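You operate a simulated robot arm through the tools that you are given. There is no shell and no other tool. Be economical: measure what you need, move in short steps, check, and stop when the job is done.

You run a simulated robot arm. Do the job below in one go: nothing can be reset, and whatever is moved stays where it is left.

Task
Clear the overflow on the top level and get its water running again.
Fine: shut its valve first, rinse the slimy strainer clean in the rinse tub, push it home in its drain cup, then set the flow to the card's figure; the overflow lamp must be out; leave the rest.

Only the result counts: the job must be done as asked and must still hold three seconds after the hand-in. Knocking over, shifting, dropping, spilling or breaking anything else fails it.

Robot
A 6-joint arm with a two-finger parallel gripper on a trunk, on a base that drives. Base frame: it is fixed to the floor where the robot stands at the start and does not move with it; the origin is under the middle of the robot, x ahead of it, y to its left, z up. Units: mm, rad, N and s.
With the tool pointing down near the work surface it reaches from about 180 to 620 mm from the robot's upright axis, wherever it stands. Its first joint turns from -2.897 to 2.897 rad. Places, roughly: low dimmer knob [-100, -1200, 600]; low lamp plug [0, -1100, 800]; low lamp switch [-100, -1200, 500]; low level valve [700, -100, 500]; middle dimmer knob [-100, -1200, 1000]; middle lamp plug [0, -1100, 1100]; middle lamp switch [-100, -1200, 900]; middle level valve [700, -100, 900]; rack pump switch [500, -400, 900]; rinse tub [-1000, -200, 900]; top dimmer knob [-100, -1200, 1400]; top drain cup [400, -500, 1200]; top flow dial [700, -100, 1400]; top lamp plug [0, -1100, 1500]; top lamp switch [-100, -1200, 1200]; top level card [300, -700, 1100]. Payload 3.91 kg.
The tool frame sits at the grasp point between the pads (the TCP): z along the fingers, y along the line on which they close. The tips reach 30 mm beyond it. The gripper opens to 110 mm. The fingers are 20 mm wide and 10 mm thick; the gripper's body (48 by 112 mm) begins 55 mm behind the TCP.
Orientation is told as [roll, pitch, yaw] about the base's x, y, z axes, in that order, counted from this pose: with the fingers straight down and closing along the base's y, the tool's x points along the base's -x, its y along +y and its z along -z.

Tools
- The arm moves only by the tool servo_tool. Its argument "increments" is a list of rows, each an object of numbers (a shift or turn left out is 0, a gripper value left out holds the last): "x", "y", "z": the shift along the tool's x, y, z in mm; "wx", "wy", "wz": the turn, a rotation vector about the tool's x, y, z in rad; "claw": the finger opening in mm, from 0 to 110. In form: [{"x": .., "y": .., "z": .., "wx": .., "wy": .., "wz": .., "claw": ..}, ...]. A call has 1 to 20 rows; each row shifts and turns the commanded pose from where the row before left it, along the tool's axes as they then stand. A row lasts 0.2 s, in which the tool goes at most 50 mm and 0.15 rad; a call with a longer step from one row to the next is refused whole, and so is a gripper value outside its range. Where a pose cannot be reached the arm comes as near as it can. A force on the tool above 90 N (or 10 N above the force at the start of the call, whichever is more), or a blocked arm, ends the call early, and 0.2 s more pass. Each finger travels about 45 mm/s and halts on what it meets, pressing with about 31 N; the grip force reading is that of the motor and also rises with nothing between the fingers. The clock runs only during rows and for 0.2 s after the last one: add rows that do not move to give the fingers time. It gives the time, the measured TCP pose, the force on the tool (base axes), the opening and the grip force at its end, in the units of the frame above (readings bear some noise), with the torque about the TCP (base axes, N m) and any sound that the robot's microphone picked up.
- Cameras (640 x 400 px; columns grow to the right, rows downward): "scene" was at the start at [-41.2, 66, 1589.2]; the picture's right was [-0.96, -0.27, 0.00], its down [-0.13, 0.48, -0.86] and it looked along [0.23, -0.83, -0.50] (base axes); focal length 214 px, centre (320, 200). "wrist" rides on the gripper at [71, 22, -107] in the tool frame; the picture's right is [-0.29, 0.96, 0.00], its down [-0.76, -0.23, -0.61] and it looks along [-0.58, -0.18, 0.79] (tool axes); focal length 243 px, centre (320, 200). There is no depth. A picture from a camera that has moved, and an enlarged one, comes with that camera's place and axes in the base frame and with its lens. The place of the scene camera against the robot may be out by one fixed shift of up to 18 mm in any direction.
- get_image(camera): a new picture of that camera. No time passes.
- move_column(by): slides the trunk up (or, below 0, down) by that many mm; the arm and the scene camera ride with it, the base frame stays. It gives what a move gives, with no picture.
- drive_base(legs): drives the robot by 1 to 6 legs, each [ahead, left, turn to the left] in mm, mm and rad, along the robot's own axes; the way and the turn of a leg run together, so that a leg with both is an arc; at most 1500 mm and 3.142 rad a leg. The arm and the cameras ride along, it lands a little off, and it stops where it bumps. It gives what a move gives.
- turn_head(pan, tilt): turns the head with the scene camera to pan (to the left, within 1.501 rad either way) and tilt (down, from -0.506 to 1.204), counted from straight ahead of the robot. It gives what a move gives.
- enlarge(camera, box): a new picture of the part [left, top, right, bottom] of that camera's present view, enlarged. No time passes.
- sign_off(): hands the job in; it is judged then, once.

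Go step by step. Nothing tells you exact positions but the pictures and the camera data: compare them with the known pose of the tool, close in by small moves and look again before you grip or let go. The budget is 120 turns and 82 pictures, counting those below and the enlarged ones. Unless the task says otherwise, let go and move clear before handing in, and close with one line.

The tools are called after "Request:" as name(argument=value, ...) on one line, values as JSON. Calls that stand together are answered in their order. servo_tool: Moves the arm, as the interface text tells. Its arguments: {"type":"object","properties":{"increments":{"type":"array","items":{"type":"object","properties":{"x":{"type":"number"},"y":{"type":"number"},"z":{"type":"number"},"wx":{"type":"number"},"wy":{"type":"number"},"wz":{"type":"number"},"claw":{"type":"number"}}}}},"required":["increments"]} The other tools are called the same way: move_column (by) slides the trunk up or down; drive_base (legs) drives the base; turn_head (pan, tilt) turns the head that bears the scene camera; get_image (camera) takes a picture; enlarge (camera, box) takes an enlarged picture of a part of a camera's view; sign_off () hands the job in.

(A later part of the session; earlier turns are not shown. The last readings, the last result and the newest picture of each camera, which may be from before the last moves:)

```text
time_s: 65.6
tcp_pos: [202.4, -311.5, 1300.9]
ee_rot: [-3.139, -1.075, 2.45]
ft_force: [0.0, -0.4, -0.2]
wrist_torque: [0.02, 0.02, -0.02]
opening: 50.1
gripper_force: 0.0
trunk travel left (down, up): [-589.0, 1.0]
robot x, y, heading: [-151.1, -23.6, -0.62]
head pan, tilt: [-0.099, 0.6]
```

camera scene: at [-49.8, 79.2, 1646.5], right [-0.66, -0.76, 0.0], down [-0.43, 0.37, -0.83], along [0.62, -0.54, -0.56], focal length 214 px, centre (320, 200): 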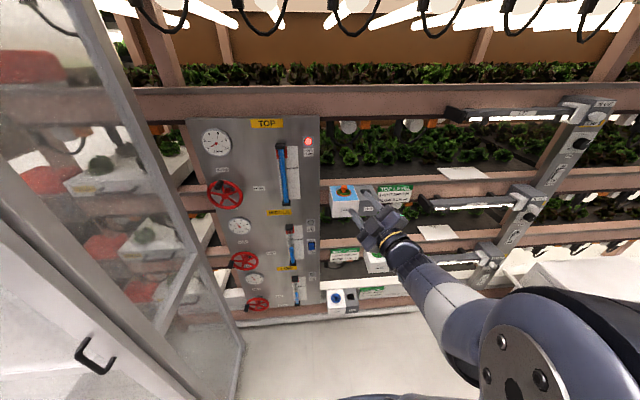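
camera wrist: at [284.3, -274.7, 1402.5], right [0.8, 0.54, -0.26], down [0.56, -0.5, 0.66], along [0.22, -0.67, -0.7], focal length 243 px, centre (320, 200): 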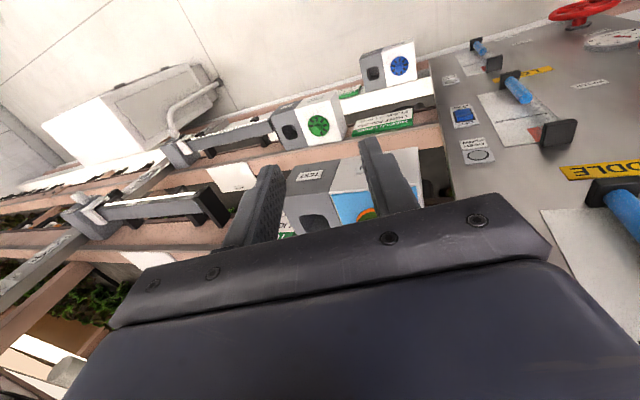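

Request:
servo_tool(increments=[{"wy": 0.1}, {"wy": 0.1}, {"wy": 0.1}, {"wy": 0.1}, {"wy": 0.1}, {"wy": 0.1}, {"wy": 0.1}, {"wy": 0.1}, {"wy": 0.1}, {"wy": 0.1}, {"wy": 0.1}, {"wy": 0.1}, {}])

```text
time_s: 68.4
tcp_pos: [202.2, -311.0, 1301.7]
ee_rot: [-0.002, -0.866, -0.686]
ft_force: [0.2, 0.3, 0.4]
wrist_torque: [-0.01, 0.0, -0.01]
opening: 50.1
gripper_force: 0.1
trunk travel left (down, up): [-589.0, 1.0]
robot x, y, heading: [-149.8, -23.4, -0.613]
head pan, tilt: [-0.099, 0.6]
```

Passed cleanly through. Continuing to straight down.

Request:
servo_tool(increments=[{"wy": 0.12}, {"wy": 0.12}, {"wy": 0.12}, {"wy": 0.12}, {"wy": 0.12}, {"wy": 0.12}, {"wy": 0.14}, {}])

Request:
get_image(camera="wrist")

Request:
get_image(camera="scene")

```text
time_s: 70.2
tcp_pos: [201.2, -311.8, 1301.6]
ee_rot: [-0.003, -0.007, -0.687]
ft_force: [0.1, -0.7, 0.5]
wrist_torque: [0.0, 0.01, 0.0]
opening: 50.2
gripper_force: 0.0
trunk travel left (down, up): [-589.0, 1.0]
robot x, y, heading: [-151.7, -21.2, -0.616]
head pan, tilt: [-0.099, 0.6]
```

```text
46 pictures are left
camera wrist: at [160.5, -249.4, 1409.2], right [0.83, 0.56, 0.0], down [0.44, -0.66, 0.61], along [0.34, -0.51, -0.79], focal length 243 px, centre (320, 200)
```

wrist: 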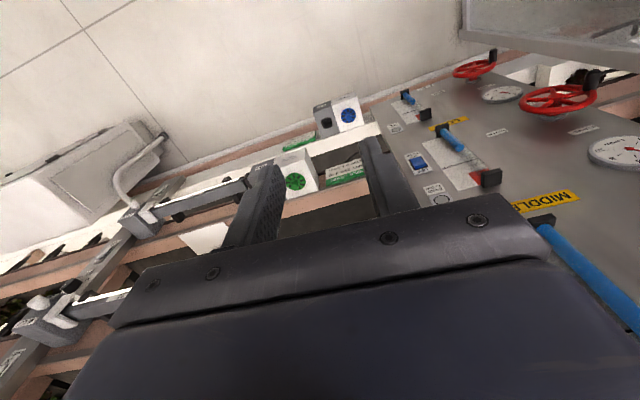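

```text
45 pictures are left
camera scene: at [-49.7, 79.0, 1646.5], right [-0.66, -0.76, 0.0], down [-0.43, 0.37, -0.82], along [0.62, -0.54, -0.57], focal length 214 px, centre (320, 200)
```

scene: 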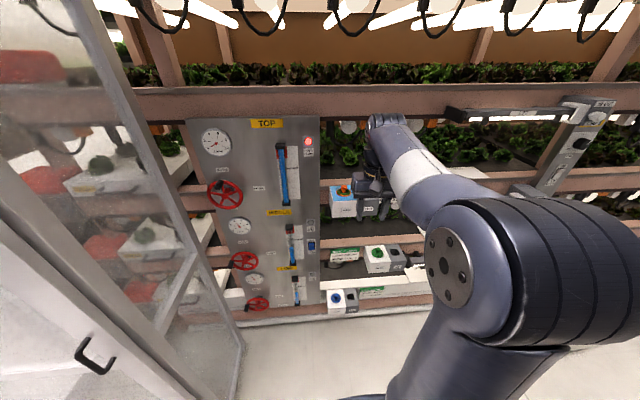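

The wrist is restored and the tool points straight down. I'll drive back toward the cup and look.

Request:
drive_base(legs=[[190, 0, 0]])

Request:
get_image(camera="wrist")

Request:
get_image(camera="scene")

```text
time_s: 71.7
tcp_pos: [359.1, -422.9, 1299.8]
ee_rot: [-0.003, -0.006, -0.686]
ft_force: [-0.2, 0.4, 0.0]
wrist_torque: [0.03, 0.0, 0.01]
opening: 50.2
gripper_force: 0.0
trunk travel left (down, up): [-589.0, 1.0]
robot x, y, heading: [10.1, -134.5, -0.617]
head pan, tilt: [-0.099, 0.6]
```

```text
44 pictures are left
camera wrist: at [317.7, -360.9, 1408.7], right [0.83, 0.56, 0.0], down [0.44, -0.66, 0.61], along [0.34, -0.51, -0.79], focal length 243 px, centre (320, 200)
```

wrist: 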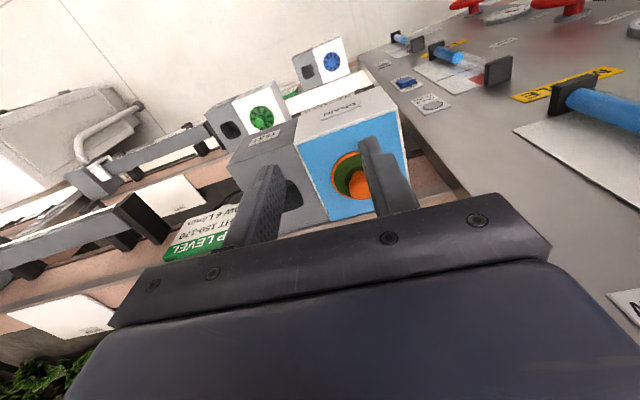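

```text
43 pictures are left
camera scene: at [107.9, -32.3, 1646.5], right [-0.66, -0.76, 0.0], down [-0.43, 0.37, -0.82], along [0.62, -0.54, -0.57], focal length 214 px, centre (320, 200)
```

scene: 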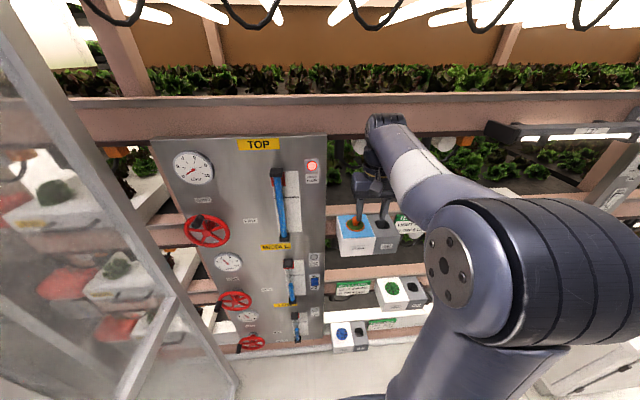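

Request:
servo_tool(increments=[{"x": -33, "y": 10}, {"x": -32, "y": 10}, {"z": 15}, {"z": 10}, {}])

Request:
get_image(camera="wrist")

Request:
enlarge(camera="scene", box=[280, 120, 440, 280])

```text
time_s: 72.9
tcp_pos: [421.7, -450.8, 1276.9]
ee_rot: [0.0, -0.006, -0.686]
ft_force: [0.2, 0.2, -0.3]
wrist_torque: [0.03, 0.03, -0.02]
opening: 50.1
gripper_force: 0.1
trunk travel left (down, up): [-589.0, 1.0]
robot x, y, heading: [10.1, -132.9, -0.617]
head pan, tilt: [-0.099, 0.6]
```

```text
42 pictures are left
camera wrist: at [379.7, -387.6, 1385.1], right [0.83, 0.56, 0.0], down [0.44, -0.66, 0.61], along [0.34, -0.51, -0.79], focal length 243 px, centre (320, 200)
```

wrist: 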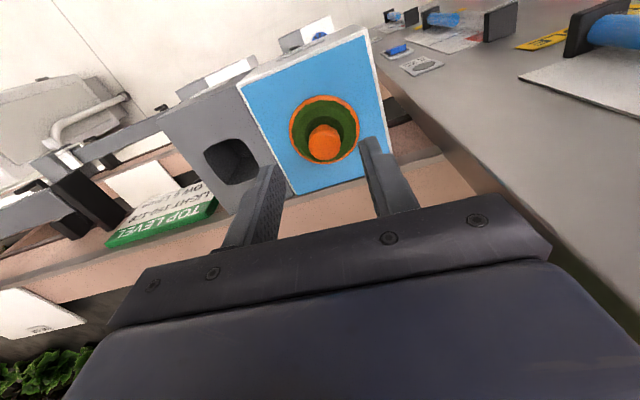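

```text
2.50 times, centred on (360, 200) of scene
camera zoom: at [107.4, -31.9, 1646.5], right [-0.66, -0.76, 0.0], down [-0.43, 0.37, -0.82], along [0.62, -0.54, -0.57], focal length 536 px, centre (220, 200)
```

zoom: 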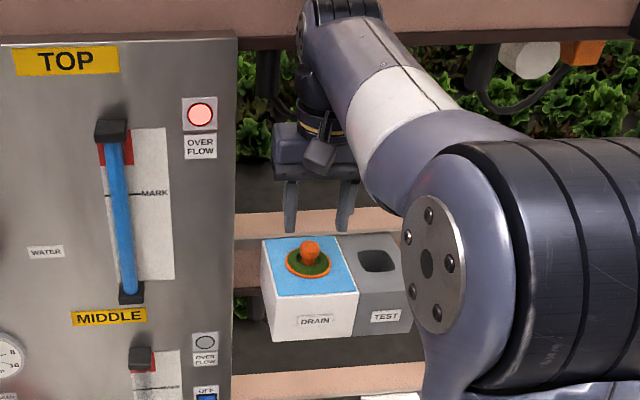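

Request:
servo_tool(increments=[{"z": 15}, {"z": 15}, {"z": 15}, {"z": 6}, {}])

Request:
get_image(camera="wrist")

Request:
enlarge(camera="scene", box=[310, 160, 410, 260])

```text
time_s: 74.1
tcp_pos: [421.8, -448.1, 1225.9]
ee_rot: [-0.002, -0.007, -0.688]
ft_force: [2.4, 0.5, 8.8]
wrist_torque: [0.09, -0.14, 0.01]
opening: 50.1
gripper_force: 0.0
trunk travel left (down, up): [-589.0, 1.0]
robot x, y, heading: [6.9, -133.5, -0.614]
head pan, tilt: [-0.099, 0.6]
```

```text
40 pictures are left
camera wrist: at [379.7, -386.5, 1333.8], right [0.83, 0.56, 0.0], down [0.44, -0.66, 0.62], along [0.34, -0.51, -0.79], focal length 243 px, centre (320, 200)
```

wrist: 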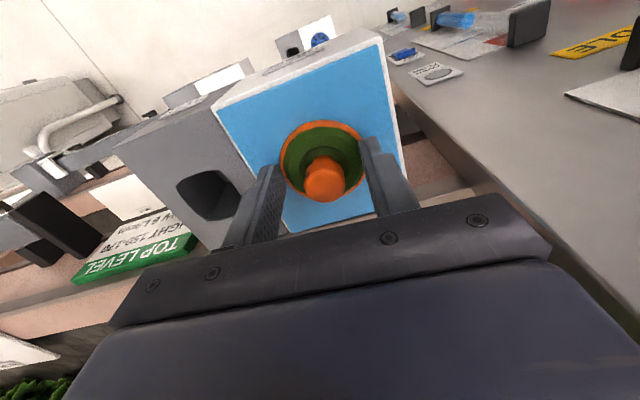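

```text
4.00 times, centred on (360, 210) of scene
camera zoom: at [106.9, -31.5, 1646.6], right [-0.66, -0.76, 0.0], down [-0.43, 0.37, -0.83], along [0.62, -0.54, -0.56], focal length 858 px, centre (160, 160)
```

zoom: 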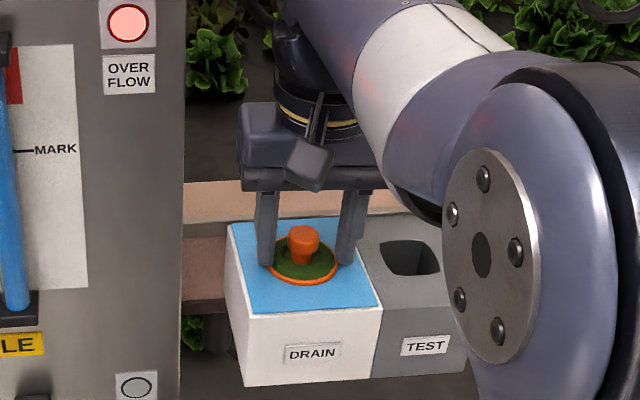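

The fingertips just touch the cup's top, straddling the knob. I'll lift 2 mm and close.

Request:
servo_tool(increments=[{"z": -2}, {"claw": 35}, {"claw": 15}, {"claw": 15}, {"claw": 15}, {"claw": 15}, {"claw": 15}])

Request:
get_image(camera="wrist")

```text
time_s: 75.7
tcp_pos: [422.1, -450.0, 1227.1]
ee_rot: [-0.002, -0.006, -0.688]
ft_force: [-0.3, 0.5, 0.1]
wrist_torque: [-0.02, 0.02, 0.0]
opening: 21.5
gripper_force: 31.6
trunk travel left (down, up): [-589.0, 1.0]
robot x, y, heading: [4.6, -133.0, -0.618]
head pan, tilt: [-0.099, 0.6]
```

```text
38 pictures are left
camera wrist: at [380.0, -387.4, 1335.0], right [0.83, 0.56, 0.0], down [0.44, -0.66, 0.61], along [0.34, -0.51, -0.79], focal length 243 px, centre (320, 200)
```

wrist: 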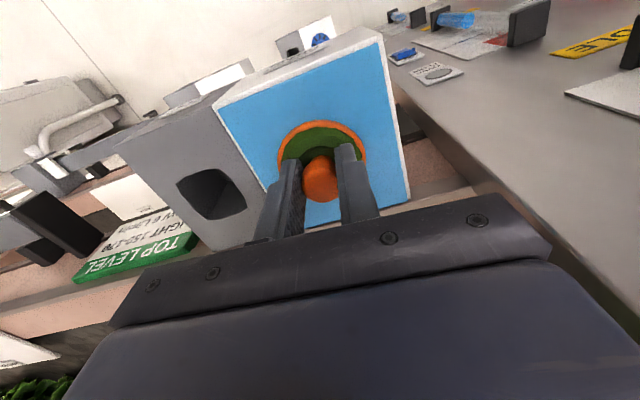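

Request:
servo_tool(increments=[{"z": -4}, {"z": -6}, {"z": -10}, {"z": -10}, {"z": -10}, {"z": -10}, {"z": -10}, {"z": -10}, {}])

Request:
get_image(camera="wrist")

Request:
enlarge(camera="scene", box=[280, 120, 440, 280])

```text
time_s: 77.7
tcp_pos: [421.8, -447.4, 1297.4]
ee_rot: [-0.001, -0.007, -0.688]
ft_force: [0.4, 0.0, 0.4]
wrist_torque: [-0.03, 0.01, -0.04]
opening: 21.5
gripper_force: 31.5
trunk travel left (down, up): [-589.0, 1.0]
robot x, y, heading: [7.4, -135.2, -0.617]
head pan, tilt: [-0.099, 0.6]
```

```text
37 pictures are left
camera wrist: at [380.9, -386.5, 1405.6], right [0.83, 0.56, 0.0], down [0.44, -0.66, 0.61], along [0.34, -0.51, -0.79], focal length 243 px, centre (320, 200)
```

wrist: 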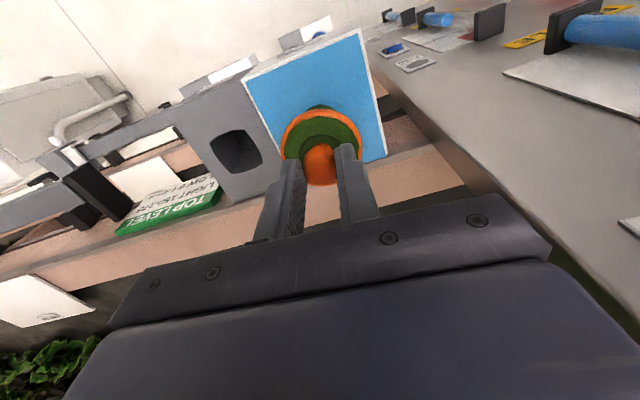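

```text
2.50 times, centred on (360, 200) of scene
camera zoom: at [107.3, -31.9, 1646.5], right [-0.66, -0.76, 0.0], down [-0.43, 0.37, -0.83], along [0.62, -0.54, -0.56], focal length 536 px, centre (220, 200)
```

zoom: 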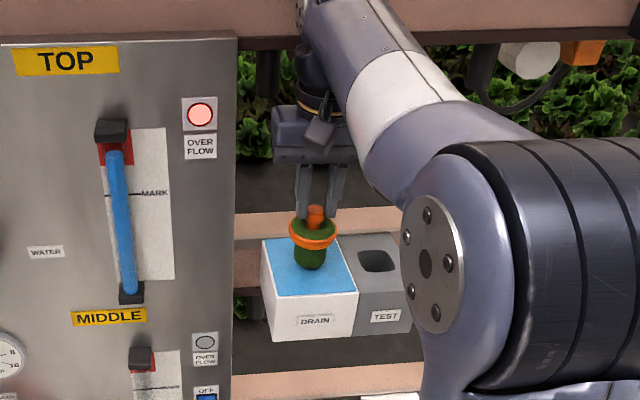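

The slimy strainer is out. I'll lift a little more, retract, back away and turn toward the rinse tub behind.

Request:
servo_tool(increments=[{"z": -10}, {"z": -8, "x": 10}, {"x": 25}, {"x": 25}, {"x": 25}, {}])

Request:
drive_base(legs=[[-220, 0, 0], [0, 0, -2.25]])

Request:
turn_head(pan=-0.2, tilt=0.6)

Request:
get_image(camera="scene")

```text
time_s: 79.1
tcp_pos: [356.3, -394.4, 1316.8]
ee_rot: [-0.002, -0.007, -0.687]
ft_force: [0.7, -1.2, 0.3]
wrist_torque: [-0.01, 0.02, 0.0]
opening: 21.3
gripper_force: 31.0
trunk travel left (down, up): [-589.0, 1.0]
robot x, y, heading: [8.2, -132.8, -0.615]
head pan, tilt: [-0.099, 0.6]
```

```text
time_s: 86.1
tcp_pos: [-593.2, -122.9, 1316.5]
ee_rot: [-0.003, -0.006, -2.923]
ft_force: [-0.8, 0.0, 0.1]
wrist_torque: [0.02, 0.01, -0.03]
opening: 21.5
gripper_force: 31.7
trunk travel left (down, up): [-589.0, 1.0]
robot x, y, heading: [-173.5, -9.2, -2.85]
head pan, tilt: [-0.099, 0.6]
```

```text
time_s: 86.8
tcp_pos: [-591.8, -121.9, 1316.4]
ee_rot: [-0.002, -0.007, -2.924]
ft_force: [0.5, 0.2, -1.1]
wrist_torque: [-0.03, -0.01, 0.01]
opening: 21.4
gripper_force: 30.8
trunk travel left (down, up): [-589.0, 1.0]
robot x, y, heading: [-170.9, -6.0, -2.851]
head pan, tilt: [-0.201, 0.6]
```

```text
35 pictures are left
camera scene: at [-164.3, -143.9, 1646.5], right [-0.09, 1.0, 0.0], down [0.56, 0.05, -0.83], along [-0.82, -0.07, -0.56], focal length 214 px, centre (320, 200)
```

scene: 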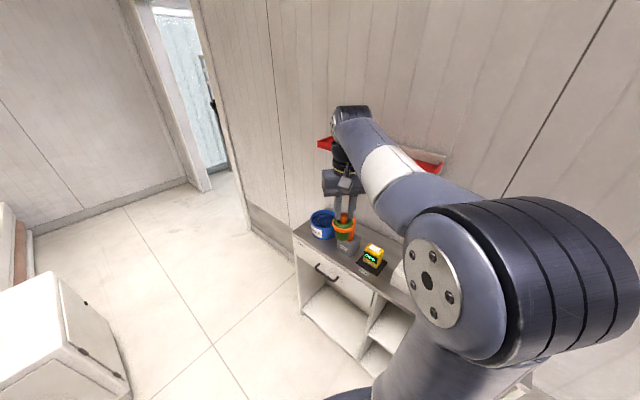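

Request:
enlarge(camera="scene", box=[270, 180, 430, 300])

Request:
get_image(camera="wrist")

```text
3.33 times, centred on (350, 240) of scene
camera zoom: at [-164.3, -143.9, 1646.5], right [-0.09, 1.0, 0.0], down [0.56, 0.05, -0.83], along [-0.82, -0.07, -0.56], focal length 715 px, centre (220, 67)
```

zoom: 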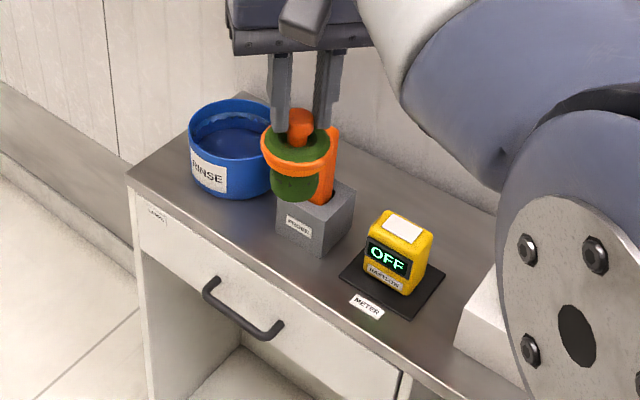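

```text
33 pictures are left
camera wrist: at [-517.6, -127.7, 1425.0], right [-0.08, -1.0, 0.0], down [-0.79, 0.06, 0.61], along [-0.61, 0.05, -0.79], focal length 243 px, centre (320, 200)
```

wrist: 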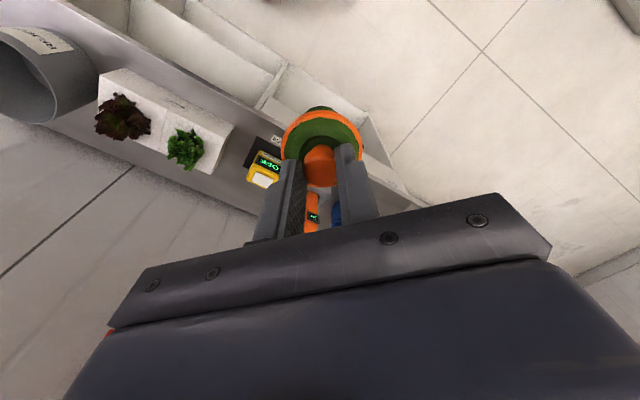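

The blue RINSE tub stands on the bench ahead, beside a probe holder and a meter. I'll lower the trunk partly, drive closer, and look again.

Request:
drive_base(legs=[[290, 0, 0]])

Request:
move_column(by=-180)

Request:
turn_head(pan=-0.2, tilt=0.75)

Request:
get_image(camera="scene")

Request:
get_image(camera="wrist")

```text
time_s: 88.8
tcp_pos: [-849.5, -188.9, 1317.5]
ee_rot: [-0.002, -0.008, -2.958]
ft_force: [0.6, -0.5, -0.7]
wrist_torque: [0.0, -0.03, 0.01]
opening: 21.6
gripper_force: 30.9
trunk travel left (down, up): [-589.0, 1.0]
robot x, y, heading: [-422.8, -92.9, -2.886]
head pan, tilt: [-0.201, 0.6]
stopped in leg 1: the robot was blocked; the commanded pose is now the measured one
```

```text
time_s: 90.8
tcp_pos: [-849.3, -189.8, 1136.7]
ee_rot: [-0.001, -0.007, -2.958]
ft_force: [-0.4, -0.2, 0.4]
wrist_torque: [0.03, -0.02, -0.01]
opening: 21.5
gripper_force: 31.1
trunk travel left (down, up): [-409.0, 181.0]
robot x, y, heading: [-424.1, -91.3, -2.886]
head pan, tilt: [-0.201, 0.6]
```

```text
time_s: 91.5
tcp_pos: [-848.9, -190.6, 1136.2]
ee_rot: [-0.003, -0.008, -2.96]
ft_force: [0.4, -0.3, -0.5]
wrist_torque: [-0.01, 0.01, -0.02]
opening: 21.2
gripper_force: 30.8
trunk travel left (down, up): [-409.0, 181.0]
robot x, y, heading: [-427.8, -90.0, -2.889]
head pan, tilt: [-0.201, 0.75]
```

```text
32 pictures are left
camera scene: at [-416.5, -227.4, 1453.7], right [-0.05, 1.0, 0.0], down [0.68, 0.04, -0.73], along [-0.73, -0.04, -0.68], focal length 214 px, centre (320, 200)
```

scene: 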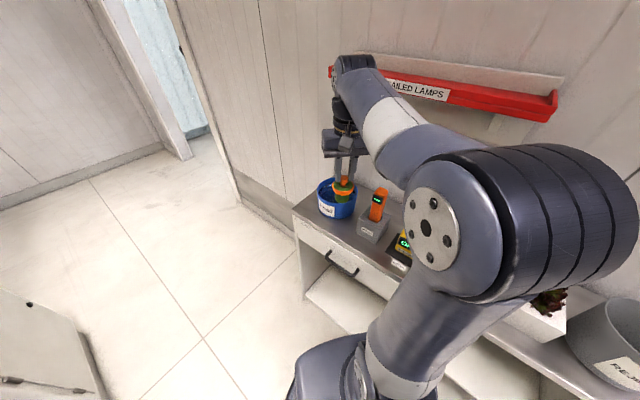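

```text
31 pictures are left
camera wrist: at [-774.3, -199.0, 1245.1], right [-0.11, -0.99, 0.0], down [-0.78, 0.09, 0.61], along [-0.61, 0.07, -0.79], focal length 243 px, centre (320, 200)
```

wrist: 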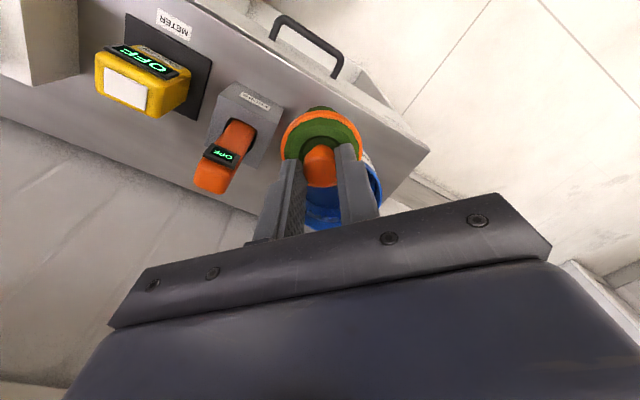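

Bench contact stops the base here; the tub at roughly (-1010,-200, rim 925) is within reach. I'll extend over it and look.

Request:
servo_tool(increments=[{"x": -30, "y": -4}, {"x": -30, "y": -4}, {"x": -30, "y": -4}, {"x": -30, "y": -3}, {}])

Request:
get_image(camera="wrist")

Request:
enlarge(camera="scene", box=[270, 130, 430, 250])

```text
time_s: 92.7
tcp_pos: [-968.5, -196.3, 1139.2]
ee_rot: [-0.003, -0.008, -2.958]
ft_force: [0.1, -0.4, -1.7]
wrist_torque: [0.01, 0.01, 0.01]
opening: 21.6
gripper_force: 30.9
trunk travel left (down, up): [-409.0, 181.0]
robot x, y, heading: [-424.8, -92.8, -2.885]
head pan, tilt: [-0.201, 0.75]
```

```text
30 pictures are left
camera wrist: at [-894.3, -205.5, 1247.4], right [-0.11, -0.99, 0.0], down [-0.79, 0.09, 0.61], along [-0.61, 0.07, -0.79], focal length 243 px, centre (320, 200)
```

wrist: 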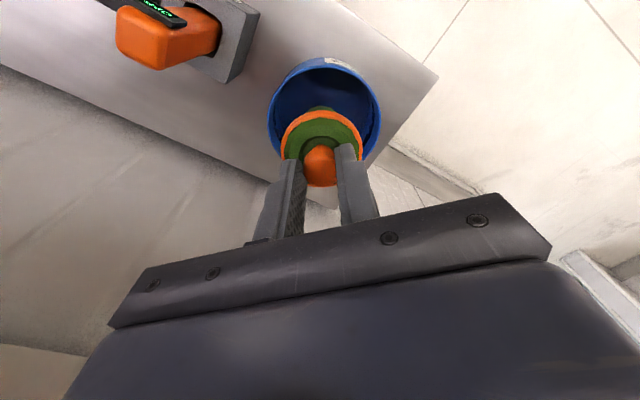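

```text
3.33 times, centred on (350, 190) of scene
camera zoom: at [-416.9, -227.5, 1453.6], right [-0.05, 1.0, 0.0], down [0.68, 0.04, -0.73], along [-0.73, -0.04, -0.68], focal length 715 px, centre (220, 233)
```

zoom: 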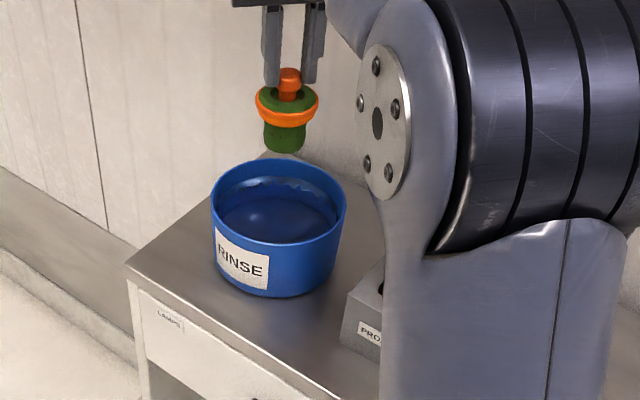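

The tub's rim centre is (-983,-200,975). I'll centre over it and lower the basket into the water gently.

Request:
servo_tool(increments=[{"x": -15, "y": 1}, {"z": 20}, {"z": 20}, {"z": 20}, {"z": 20}, {"z": 15}, {"z": 10}, {}])

Request:
get_image(camera="wrist")

```text
time_s: 94.5
tcp_pos: [-985.2, -201.9, 1033.6]
ee_rot: [-0.001, -0.007, -2.959]
ft_force: [-0.4, -0.6, -0.1]
wrist_torque: [0.0, 0.0, -0.01]
opening: 21.4
gripper_force: 30.7
trunk travel left (down, up): [-409.0, 181.0]
robot x, y, heading: [-427.2, -94.1, -2.89]
head pan, tilt: [-0.201, 0.75]
```

```text
28 pictures are left
camera wrist: at [-911.0, -210.1, 1141.2], right [-0.11, -0.99, 0.0], down [-0.78, 0.09, 0.61], along [-0.61, 0.07, -0.79], focal length 243 px, centre (320, 200)
```

wrist: 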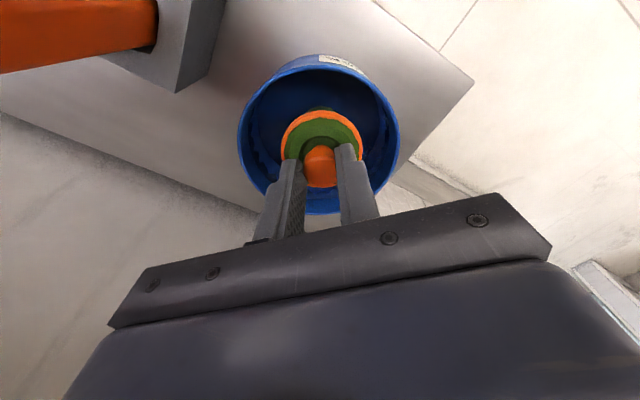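

Request:
servo_tool(increments=[{"z": 10}, {"z": 8}, {"z": 6}, {"z": 4}, {}])

Request:
enlarge(camera="scene", box=[290, 140, 390, 220])

```text
time_s: 95.7
tcp_pos: [-985.5, -201.1, 1005.4]
ee_rot: [-0.002, -0.007, -2.958]
ft_force: [-0.4, 0.8, 0.2]
wrist_torque: [0.04, 0.02, 0.0]
opening: 21.1
gripper_force: 30.9
trunk travel left (down, up): [-409.0, 181.0]
robot x, y, heading: [-429.5, -87.9, -2.893]
head pan, tilt: [-0.201, 0.75]
```

```text
5.00 times, centred on (340, 180) of scene
camera zoom: at [-416.6, -227.4, 1453.6], right [-0.05, 1.0, 0.0], down [0.68, 0.04, -0.73], along [-0.73, -0.04, -0.68], focal length 1072 px, centre (220, 300)
```

zoom: 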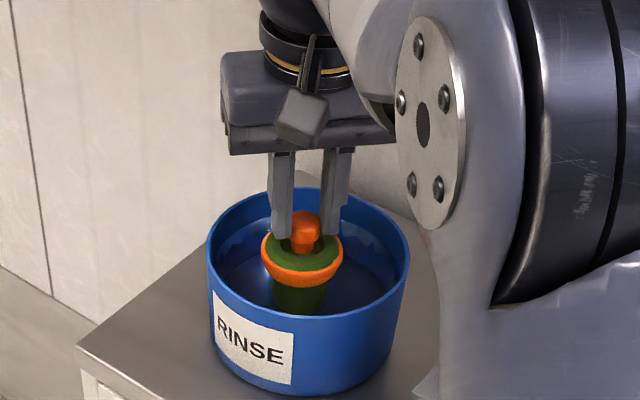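

Basket entering the water. I'll lower further and swish gently.

Request:
servo_tool(increments=[{"z": 6}, {"z": 6}, {"z": 4}, {"y": 6}, {"y": -12}, {"y": 12}, {"y": -12}, {"y": 6}, {"x": 6}, {"x": -12}, {"x": 6}, {}])

Request:
enlarge(camera="scene", box=[290, 140, 390, 220])

```text
time_s: 98.3
tcp_pos: [-984.4, -199.6, 989.0]
ee_rot: [-0.003, -0.007, -2.959]
ft_force: [0.3, 0.4, -0.4]
wrist_torque: [0.01, 0.0, 0.0]
opening: 21.5
gripper_force: 31.2
trunk travel left (down, up): [-409.0, 181.0]
robot x, y, heading: [-426.2, -88.9, -2.887]
head pan, tilt: [-0.201, 0.75]
```

```text
5.00 times, centred on (340, 180) of scene
camera zoom: at [-416.5, -227.4, 1453.6], right [-0.05, 1.0, 0.0], down [0.68, 0.04, -0.73], along [-0.73, -0.04, -0.68], focal length 1072 px, centre (220, 300)
```

zoom: 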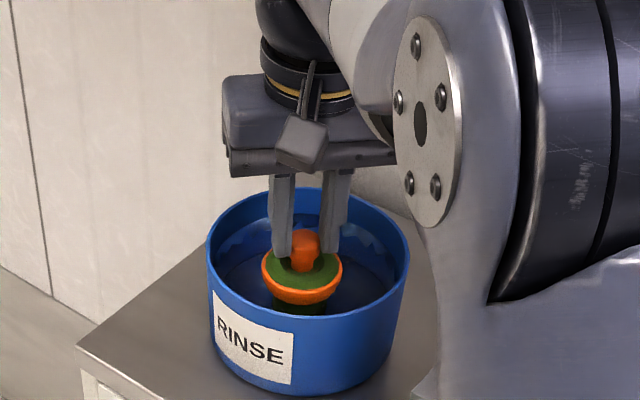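

Request:
servo_tool(increments=[{"z": 5}, {"z": 5}, {"z": 4}, {"z": 4}, {}])

Request:
servo_tool(increments=[{"y": 8}, {"y": -16}, {"y": 16}, {"y": -16}, {"y": 16}, {"y": -16}, {"y": 8}, {"x": 8}, {"x": -16}, {"x": 16}, {"x": -16}, {"x": 8}, {}, {}, {}])

Request:
enlarge(camera="scene", box=[290, 140, 390, 220])

```text
time_s: 99.5
tcp_pos: [-986.1, -200.4, 970.2]
ee_rot: [-0.002, -0.007, -2.958]
ft_force: [0.4, 0.0, -1.0]
wrist_torque: [-0.03, 0.0, 0.02]
opening: 21.4
gripper_force: 30.8
trunk travel left (down, up): [-409.0, 181.0]
robot x, y, heading: [-421.3, -86.8, -2.888]
head pan, tilt: [-0.201, 0.75]
```

```text
time_s: 102.7
tcp_pos: [-987.3, -202.2, 970.0]
ee_rot: [-0.003, -0.007, -2.958]
ft_force: [0.0, 0.9, -0.2]
wrist_torque: [0.0, 0.02, 0.03]
opening: 21.5
gripper_force: 30.8
trunk travel left (down, up): [-409.0, 181.0]
robot x, y, heading: [-427.8, -90.0, -2.889]
head pan, tilt: [-0.201, 0.75]
```

```text
5.00 times, centred on (340, 180) of scene
camera zoom: at [-416.6, -227.4, 1453.6], right [-0.05, 1.0, 0.0], down [0.68, 0.04, -0.73], along [-0.73, -0.04, -0.68], focal length 1072 px, centre (220, 300)
```

zoom: 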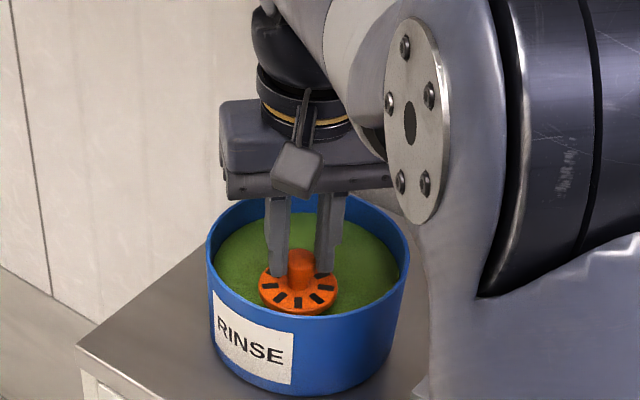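

The slime washed off: the strainer is clean and the tub water green. I'll lift it out slowly and check the basket.

Request:
servo_tool(increments=[{"z": -8}, {"z": -10}, {"z": -10}, {"z": -12}, {"z": -15}, {"z": -20}, {"z": -20}, {"z": -20}, {"z": -20}, {"z": -20}, {"z": -20}, {}, {}])

Request:
enlarge(camera="scene", box=[270, 90, 430, 210])

```text
time_s: 105.5
tcp_pos: [-984.7, -201.0, 1146.5]
ee_rot: [-0.001, -0.006, -2.959]
ft_force: [0.2, -0.1, -0.9]
wrist_torque: [-0.01, -0.02, -0.02]
opening: 21.3
gripper_force: 30.8
trunk travel left (down, up): [-409.0, 181.0]
robot x, y, heading: [-429.3, -86.3, -2.885]
head pan, tilt: [-0.201, 0.75]
```

```text
3.33 times, centred on (350, 150) of scene
camera zoom: at [-416.6, -227.4, 1453.6], right [-0.05, 1.0, 0.0], down [0.68, 0.04, -0.73], along [-0.73, -0.04, -0.68], focal length 715 px, centre (220, 367)
```

zoom: 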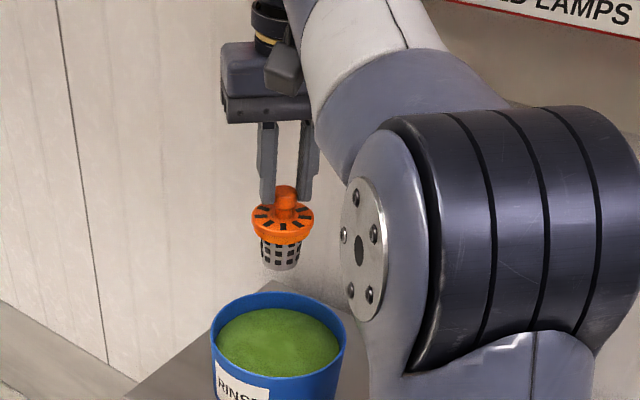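

Clean. Now retract, raise the trunk, back off and turn back to the rack.

Request:
servo_tool(increments=[{"x": 30}, {"x": 30}, {"x": 30}, {"x": 30}, {"x": 10}, {}])

Request:
drive_base(legs=[[-280, 0, 0]])

Request:
move_column(by=180)

Request:
drive_base(legs=[[0, 0, 2.27]])

Request:
turn_head(pan=-0.1, tilt=0.6)

```text
time_s: 106.9
tcp_pos: [-857.1, -177.0, 1145.6]
ee_rot: [-0.001, -0.007, -2.959]
ft_force: [-0.5, 0.5, -0.5]
wrist_torque: [0.0, 0.01, 0.0]
opening: 21.4
gripper_force: 31.0
trunk travel left (down, up): [-409.0, 181.0]
robot x, y, heading: [-426.6, -86.2, -2.888]
head pan, tilt: [-0.201, 0.75]
```

```text
time_s: 108.9
tcp_pos: [-585.0, -106.3, 1145.8]
ee_rot: [-0.002, -0.008, -2.96]
ft_force: [0.3, 0.0, 0.2]
wrist_torque: [0.02, -0.02, 0.0]
opening: 21.6
gripper_force: 31.0
trunk travel left (down, up): [-409.0, 181.0]
robot x, y, heading: [-155.2, -21.1, -2.885]
head pan, tilt: [-0.201, 0.75]
```

```text
time_s: 110.9
tcp_pos: [-584.3, -105.1, 1325.9]
ee_rot: [-0.001, -0.006, -2.961]
ft_force: [-0.6, -0.3, -0.3]
wrist_torque: [-0.01, 0.01, 0.0]
opening: 21.7
gripper_force: 31.0
trunk travel left (down, up): [-589.0, 1.0]
robot x, y, heading: [-154.2, -18.1, -2.886]
head pan, tilt: [-0.201, 0.75]
```

```text
time_s: 116.6
tcp_pos: [189.2, -298.2, 1326.0]
ee_rot: [-0.002, -0.009, -0.698]
ft_force: [-0.3, -0.1, 0.5]
wrist_torque: [-0.01, 0.01, -0.02]
opening: 21.5
gripper_force: 30.4
trunk travel left (down, up): [-589.0, 1.0]
robot x, y, heading: [-156.0, -19.4, -0.627]
head pan, tilt: [-0.201, 0.75]
```

```text
time_s: 117.3
tcp_pos: [188.0, -297.9, 1325.8]
ee_rot: [-0.001, -0.007, -0.697]
ft_force: [-0.5, 0.4, -0.6]
wrist_torque: [0.04, 0.0, 0.01]
opening: 21.4
gripper_force: 31.1
trunk travel left (down, up): [-589.0, 1.0]
robot x, y, heading: [-154.6, -20.4, -0.628]
head pan, tilt: [-0.099, 0.6]
```

Request:
drive_base(legs=[[195, 4, 0.01]])

Request:
get_image(camera="wrist")

```text
time_s: 118.9
tcp_pos: [351.7, -405.9, 1325.1]
ee_rot: [-0.001, -0.004, -0.692]
ft_force: [-0.1, 0.5, 0.3]
wrist_torque: [0.01, 0.03, 0.0]
opening: 21.5
gripper_force: 31.0
trunk travel left (down, up): [-589.0, 1.0]
robot x, y, heading: [9.7, -132.3, -0.614]
head pan, tilt: [-0.099, 0.6]
```

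```text
23 pictures are left
camera wrist: at [310.7, -343.5, 1433.8], right [0.83, 0.55, 0.0], down [0.44, -0.66, 0.61], along [0.34, -0.51, -0.79], focal length 243 px, centre (320, 200)
```

wrist: 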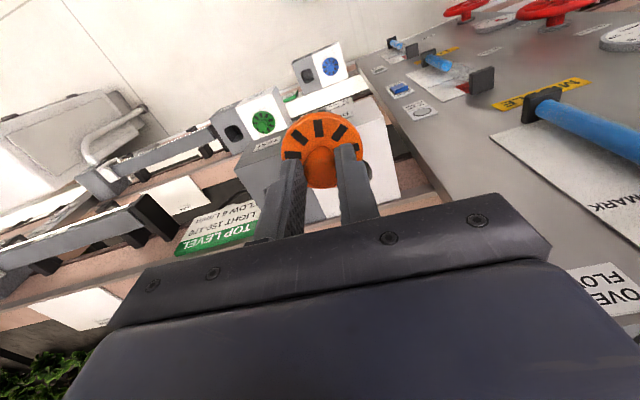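

Request:
servo_tool(increments=[{"x": -27, "y": 4}, {"x": -27, "y": 4}, {"x": -27.6, "y": 3.7}, {"z": 15}, {"z": 10}, {}])

Request:
get_image(camera="wrist")

Request:
enlarge(camera="scene", box=[310, 160, 410, 260])

```text
time_s: 120.3
tcp_pos: [424.3, -448.9, 1303.3]
ee_rot: [-0.003, -0.006, -0.692]
ft_force: [0.2, 0.1, -1.2]
wrist_torque: [0.02, -0.01, 0.02]
opening: 21.3
gripper_force: 31.1
trunk travel left (down, up): [-589.0, 1.0]
robot x, y, heading: [7.4, -129.4, -0.62]
head pan, tilt: [-0.099, 0.6]
```

```text
22 pictures are left
camera wrist: at [382.2, -386.6, 1410.6], right [0.83, 0.55, 0.0], down [0.44, -0.66, 0.61], along [0.34, -0.51, -0.79], focal length 243 px, centre (320, 200)
```

wrist: 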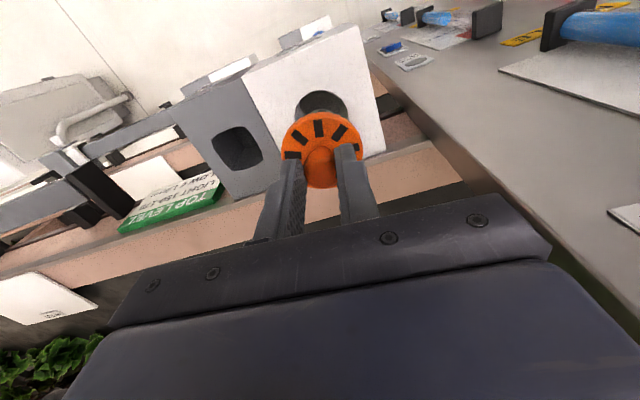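

```text
4.00 times, centred on (360, 210) of scene
camera zoom: at [109.0, -28.8, 1646.5], right [-0.66, -0.75, 0.0], down [-0.43, 0.37, -0.82], along [0.62, -0.54, -0.57], focal length 858 px, centre (160, 160)
```

zoom: 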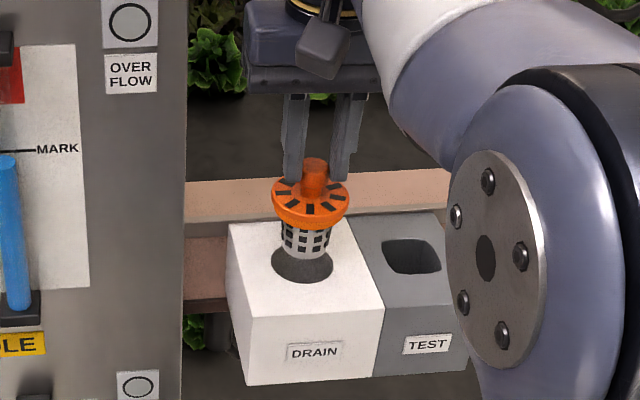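

The overflow lamp is already out and the hole is bare. I'll check alignment closely before lowering.

Request:
servo_tool(increments=[{"z": 10}, {"z": 5}, {}])

Request:
enlarge(camera="wrist", box=[240, 60, 400, 200])

Request:
enlarge(camera="scene", box=[310, 160, 410, 260])

```text
time_s: 121.1
tcp_pos: [422.6, -448.7, 1287.4]
ee_rot: [-0.001, -0.006, -0.691]
ft_force: [0.2, 0.2, -0.6]
wrist_torque: [-0.04, 0.01, 0.01]
opening: 21.4
gripper_force: 30.8
trunk travel left (down, up): [-589.0, 1.0]
robot x, y, heading: [6.2, -129.9, -0.617]
head pan, tilt: [-0.099, 0.6]
```

```text
2.86 times, centred on (320, 130) of wrist
camera zoom: at [381.5, -386.9, 1395.6], right [0.83, 0.55, 0.0], down [0.44, -0.66, 0.61], along [0.34, -0.51, -0.79], focal length 693 px, centre (320, 400)
```

zoom: 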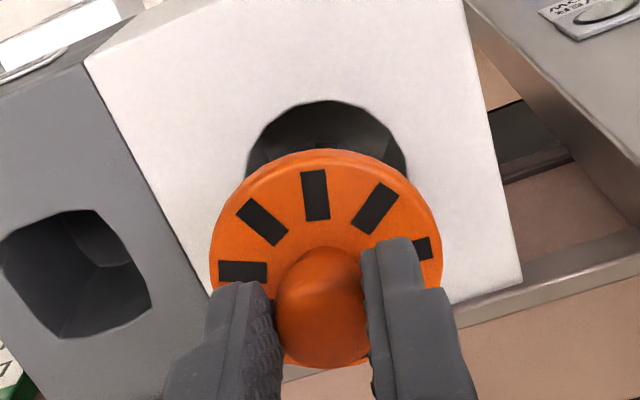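

```text
4.00 times, centred on (360, 210) of scene
camera zoom: at [108.9, -28.7, 1646.5], right [-0.66, -0.75, 0.0], down [-0.43, 0.37, -0.83], along [0.62, -0.54, -0.56], focal length 858 px, centre (160, 160)
```

zoom: 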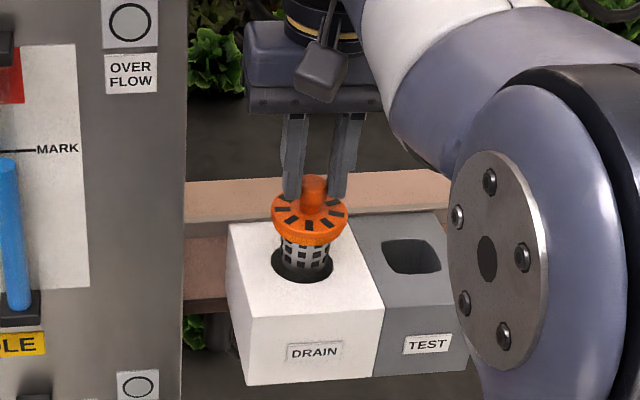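

Aligned. Lowering into the cup slowly.

Request:
servo_tool(increments=[{"z": 8}, {"z": 8}, {"z": 8}, {"z": 8}, {"z": 8}, {"z": 6}, {"z": 4}, {"z": 4}, {"z": 3}, {}])

Request:
enlarge(camera="scene", box=[310, 160, 410, 260])

```text
time_s: 123.3
tcp_pos: [420.6, -448.2, 1230.8]
ee_rot: [0.0, -0.009, -0.692]
ft_force: [1.7, -0.8, 20.4]
wrist_torque: [-0.13, -0.17, 0.03]
opening: 21.4
gripper_force: 31.2
trunk travel left (down, up): [-589.0, 1.0]
robot x, y, heading: [5.9, -130.2, -0.618]
head pan, tilt: [-0.099, 0.6]
```

```text
4.00 times, centred on (360, 210) of scene
camera zoom: at [107.8, -27.9, 1646.6], right [-0.66, -0.75, 0.0], down [-0.42, 0.37, -0.83], along [0.62, -0.54, -0.56], focal length 858 px, centre (160, 160)
```

zoom: 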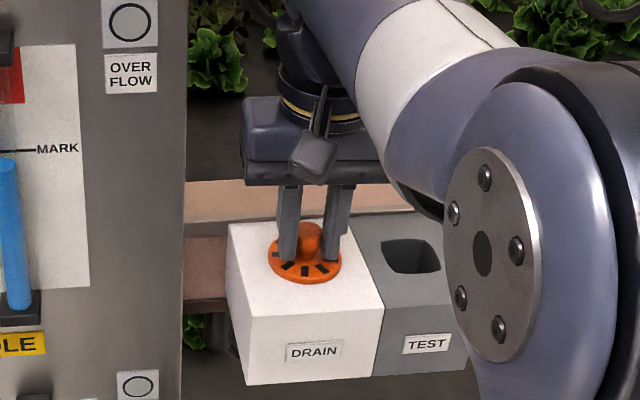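

Nearly seated with 20 N. I'll push it home a bit harder.

Request:
servo_tool(increments=[{"z": 3}, {"z": 3}, {}, {}])

Request:
servo_tool(increments=[{"z": 3}, {"z": 2}, {}, {}])

```text
time_s: 124.3
tcp_pos: [420.3, -449.4, 1226.3]
ee_rot: [-0.001, -0.013, -0.692]
ft_force: [1.1, -2.0, 35.9]
wrist_torque: [0.11, 0.08, 0.01]
opening: 21.5
gripper_force: 30.8
trunk travel left (down, up): [-589.0, 1.0]
robot x, y, heading: [11.7, -131.4, -0.62]
head pan, tilt: [-0.099, 0.6]
```

```text
time_s: 125.3
tcp_pos: [419.2, -447.9, 1226.0]
ee_rot: [-0.002, -0.022, -0.692]
ft_force: [-2.8, -2.3, 63.6]
wrist_torque: [0.47, 0.7, 0.05]
opening: 21.3
gripper_force: 30.8
trunk travel left (down, up): [-589.0, 1.0]
robot x, y, heading: [7.0, -129.9, -0.62]
head pan, tilt: [-0.099, 0.6]
```

Fully home (same height as originally, 64 N). I'll unload, release and rise.

Request:
servo_tool(increments=[{"z": -4}, {"z": -3}, {"claw": 30}, {"claw": 45}, {"claw": 45}, {"z": -10}, {"z": -20}, {"z": -20}, {"z": -20}, {}])

Request:
enlarge(camera="scene", box=[310, 160, 410, 260])

```text
time_s: 127.5
tcp_pos: [421.5, -448.6, 1294.6]
ee_rot: [-0.003, -0.006, -0.691]
ft_force: [0.3, -0.7, 0.0]
wrist_torque: [0.02, 0.02, 0.03]
opening: 45.1
gripper_force: 0.0
trunk travel left (down, up): [-589.0, 1.0]
robot x, y, heading: [6.9, -128.8, -0.623]
head pan, tilt: [-0.099, 0.6]
```

```text
4.00 times, centred on (360, 210) of scene
camera zoom: at [108.8, -28.6, 1646.5], right [-0.66, -0.75, 0.0], down [-0.43, 0.37, -0.83], along [0.62, -0.54, -0.56], focal length 858 px, centre (160, 160)
```

zoom: 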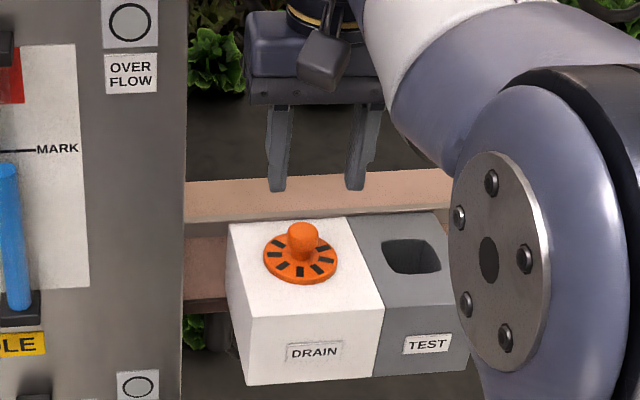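

Strainer seated, lamp out. Now back off, align the tool with the arm plane, and pitch it to horizontal for the wheel.

Request:
drive_base(legs=[[-200, 0, 0]])

Request:
servo_tool(increments=[{"x": 30, "claw": 60}, {"x": 30, "wz": -0.04}, {}, {}])

```text
time_s: 129.1
tcp_pos: [260.2, -333.0, 1296.1]
ee_rot: [0.0, -0.006, -0.691]
ft_force: [0.1, -0.5, -0.2]
wrist_torque: [0.02, -0.05, -0.05]
opening: 44.9
gripper_force: 0.1
trunk travel left (down, up): [-589.0, 1.0]
robot x, y, heading: [-153.6, -12.8, -0.617]
head pan, tilt: [-0.099, 0.6]
```

```text
time_s: 130.1
tcp_pos: [217.3, -294.3, 1295.8]
ee_rot: [-0.003, -0.007, -0.652]
ft_force: [-0.1, -0.8, -0.1]
wrist_torque: [0.0, -0.01, 0.0]
opening: 59.7
gripper_force: 0.0
trunk travel left (down, up): [-589.0, 1.0]
robot x, y, heading: [-154.6, -17.6, -0.62]
head pan, tilt: [-0.099, 0.6]
```

Request:
servo_tool(increments=[{"wy": -0.1, "wz": -0.005}, {"wy": -0.1}, {"wy": -0.1}, {"wy": -0.1}, {"wy": -0.1}, {"wy": -0.1}, {"wy": -0.1}, {"wy": -0.1}, {"wy": -0.1}, {"wy": -0.1}, {"wy": -0.1}, {"wy": -0.1}, {"wy": -0.1}, {"wy": -0.1}, {"wy": -0.1}, {"wy": -0.06}, {}])

```text
time_s: 133.7
tcp_pos: [214.5, -294.8, 1294.8]
ee_rot: [-0.69, -1.566, 0.043]
ft_force: [0.8, -0.5, 0.5]
wrist_torque: [0.0, 0.04, -0.01]
opening: 60.0
gripper_force: 0.0
trunk travel left (down, up): [-589.0, 1.0]
robot x, y, heading: [-151.2, -12.5, -0.616]
head pan, tilt: [-0.099, 0.6]
```

Request:
drive_base(legs=[[0, 350, 0.13]])

Request:
turn_head(pan=0.0, tilt=0.5)

Request:
get_image(camera="scene")

Request:
get_image(camera="wrist")

```text
time_s: 135.9
tcp_pos: [432.1, 52.7, 1294.9]
ee_rot: [-0.63, -1.565, 0.115]
ft_force: [-0.3, -0.5, 0.1]
wrist_torque: [0.01, -0.01, 0.0]
opening: 60.2
gripper_force: 0.0
trunk travel left (down, up): [-589.0, 1.0]
robot x, y, heading: [28.6, 282.4, -0.487]
head pan, tilt: [-0.099, 0.6]
```

```text
time_s: 136.6
tcp_pos: [431.0, 52.4, 1294.1]
ee_rot: [-0.583, -1.564, 0.069]
ft_force: [0.5, -0.7, 0.0]
wrist_torque: [0.02, 0.02, -0.01]
opening: 60.0
gripper_force: 0.0
trunk travel left (down, up): [-589.0, 1.0]
robot x, y, heading: [28.6, 282.8, -0.49]
head pan, tilt: [0.0, 0.499]
```

```text
16 pictures are left
camera scene: at [123.0, 402.4, 1655.5], right [-0.47, -0.88, 0.0], down [-0.42, 0.22, -0.88], along [0.78, -0.41, -0.48], focal length 214 px, centre (320, 200)
```

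scene: 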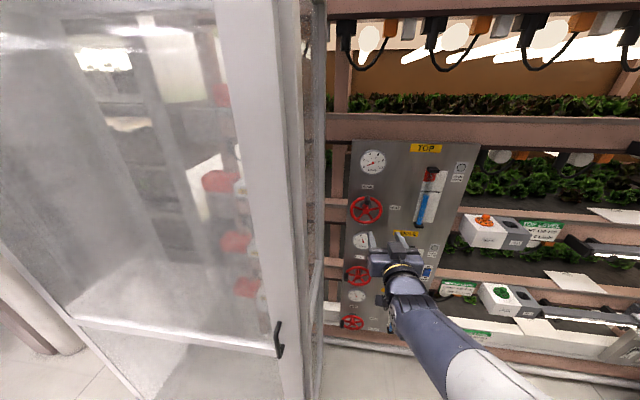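

```text
15 pictures are left
camera wrist: at [348.3, 123.3, 1225.2], right [0.47, 0.83, 0.29], down [-0.64, 0.1, 0.76], along [0.61, -0.54, 0.58], focal length 243 px, centre (320, 200)
```

wrist: 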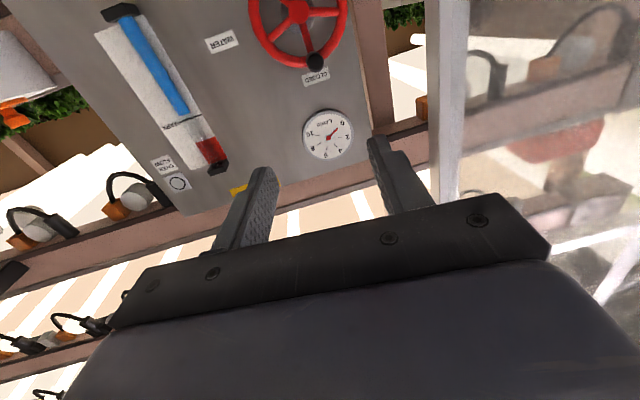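

Request:
drive_base(legs=[[115, 0, 0]])

Request:
servo_tool(increments=[{"x": 14}, {"x": 14}, {"z": 25}, {"z": 25}, {}])

Request:
get_image(camera="wrist")

```text
time_s: 137.8
tcp_pos: [533.2, -2.4, 1293.9]
ee_rot: [-0.51, -1.565, -0.006]
ft_force: [0.8, -0.4, 0.3]
wrist_torque: [0.03, -0.04, 0.0]
opening: 59.9
gripper_force: 0.1
trunk travel left (down, up): [-589.0, 1.0]
robot x, y, heading: [132.0, 228.4, -0.489]
head pan, tilt: [0.0, 0.499]
```

```text
time_s: 139.0
tcp_pos: [577.1, -27.4, 1265.6]
ee_rot: [-0.574, -1.567, 0.061]
ft_force: [-0.7, -0.3, -0.6]
wrist_torque: [-0.01, 0.0, -0.02]
opening: 60.1
gripper_force: 0.0
trunk travel left (down, up): [-589.0, 1.0]
robot x, y, heading: [132.0, 223.6, -0.493]
head pan, tilt: [0.0, 0.499]
```

```text
14 pictures are left
camera wrist: at [494.2, 44.5, 1196.7], right [0.47, 0.83, 0.29], down [-0.64, 0.1, 0.76], along [0.61, -0.54, 0.58], focal length 243 px, centre (320, 200)
```

wrist: 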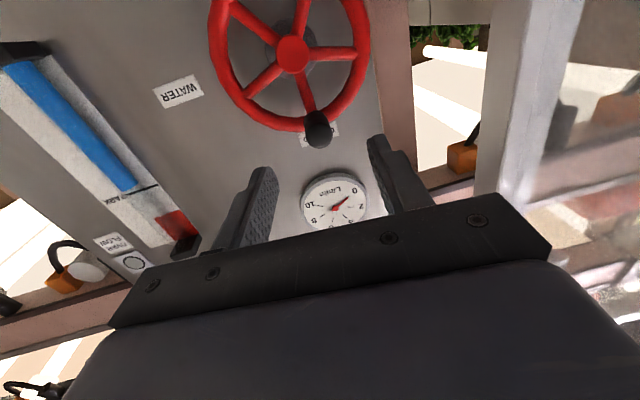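

Well aligned with the crank. Advancing and gripping.

Request:
servo_tool(increments=[{"z": 20}, {"z": 20}, {"z": 15}, {"z": 12}, {}])

Request:
get_image(camera="wrist")

```text
time_s: 140.2
tcp_pos: [635.1, -59.8, 1265.0]
ee_rot: [-0.544, -1.565, 0.026]
ft_force: [-0.6, 0.4, 0.3]
wrist_torque: [-0.01, 0.0, -0.03]
opening: 59.7
gripper_force: 0.0
trunk travel left (down, up): [-589.0, 1.0]
robot x, y, heading: [131.3, 230.0, -0.486]
head pan, tilt: [0.0, 0.499]
```

```text
13 pictures are left
camera wrist: at [551.8, 11.0, 1196.8], right [0.47, 0.83, 0.29], down [-0.64, 0.1, 0.76], along [0.61, -0.54, 0.58], focal length 243 px, centre (320, 200)
```

wrist: 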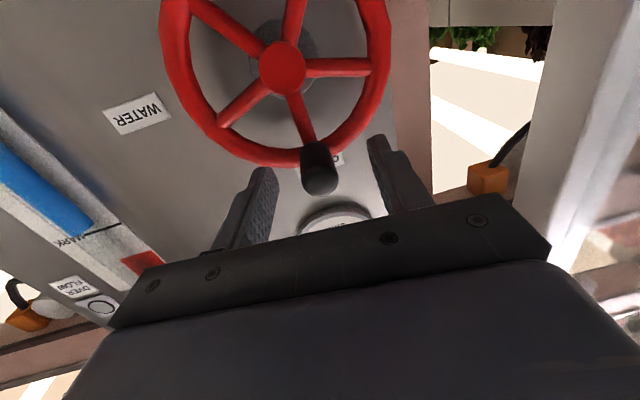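

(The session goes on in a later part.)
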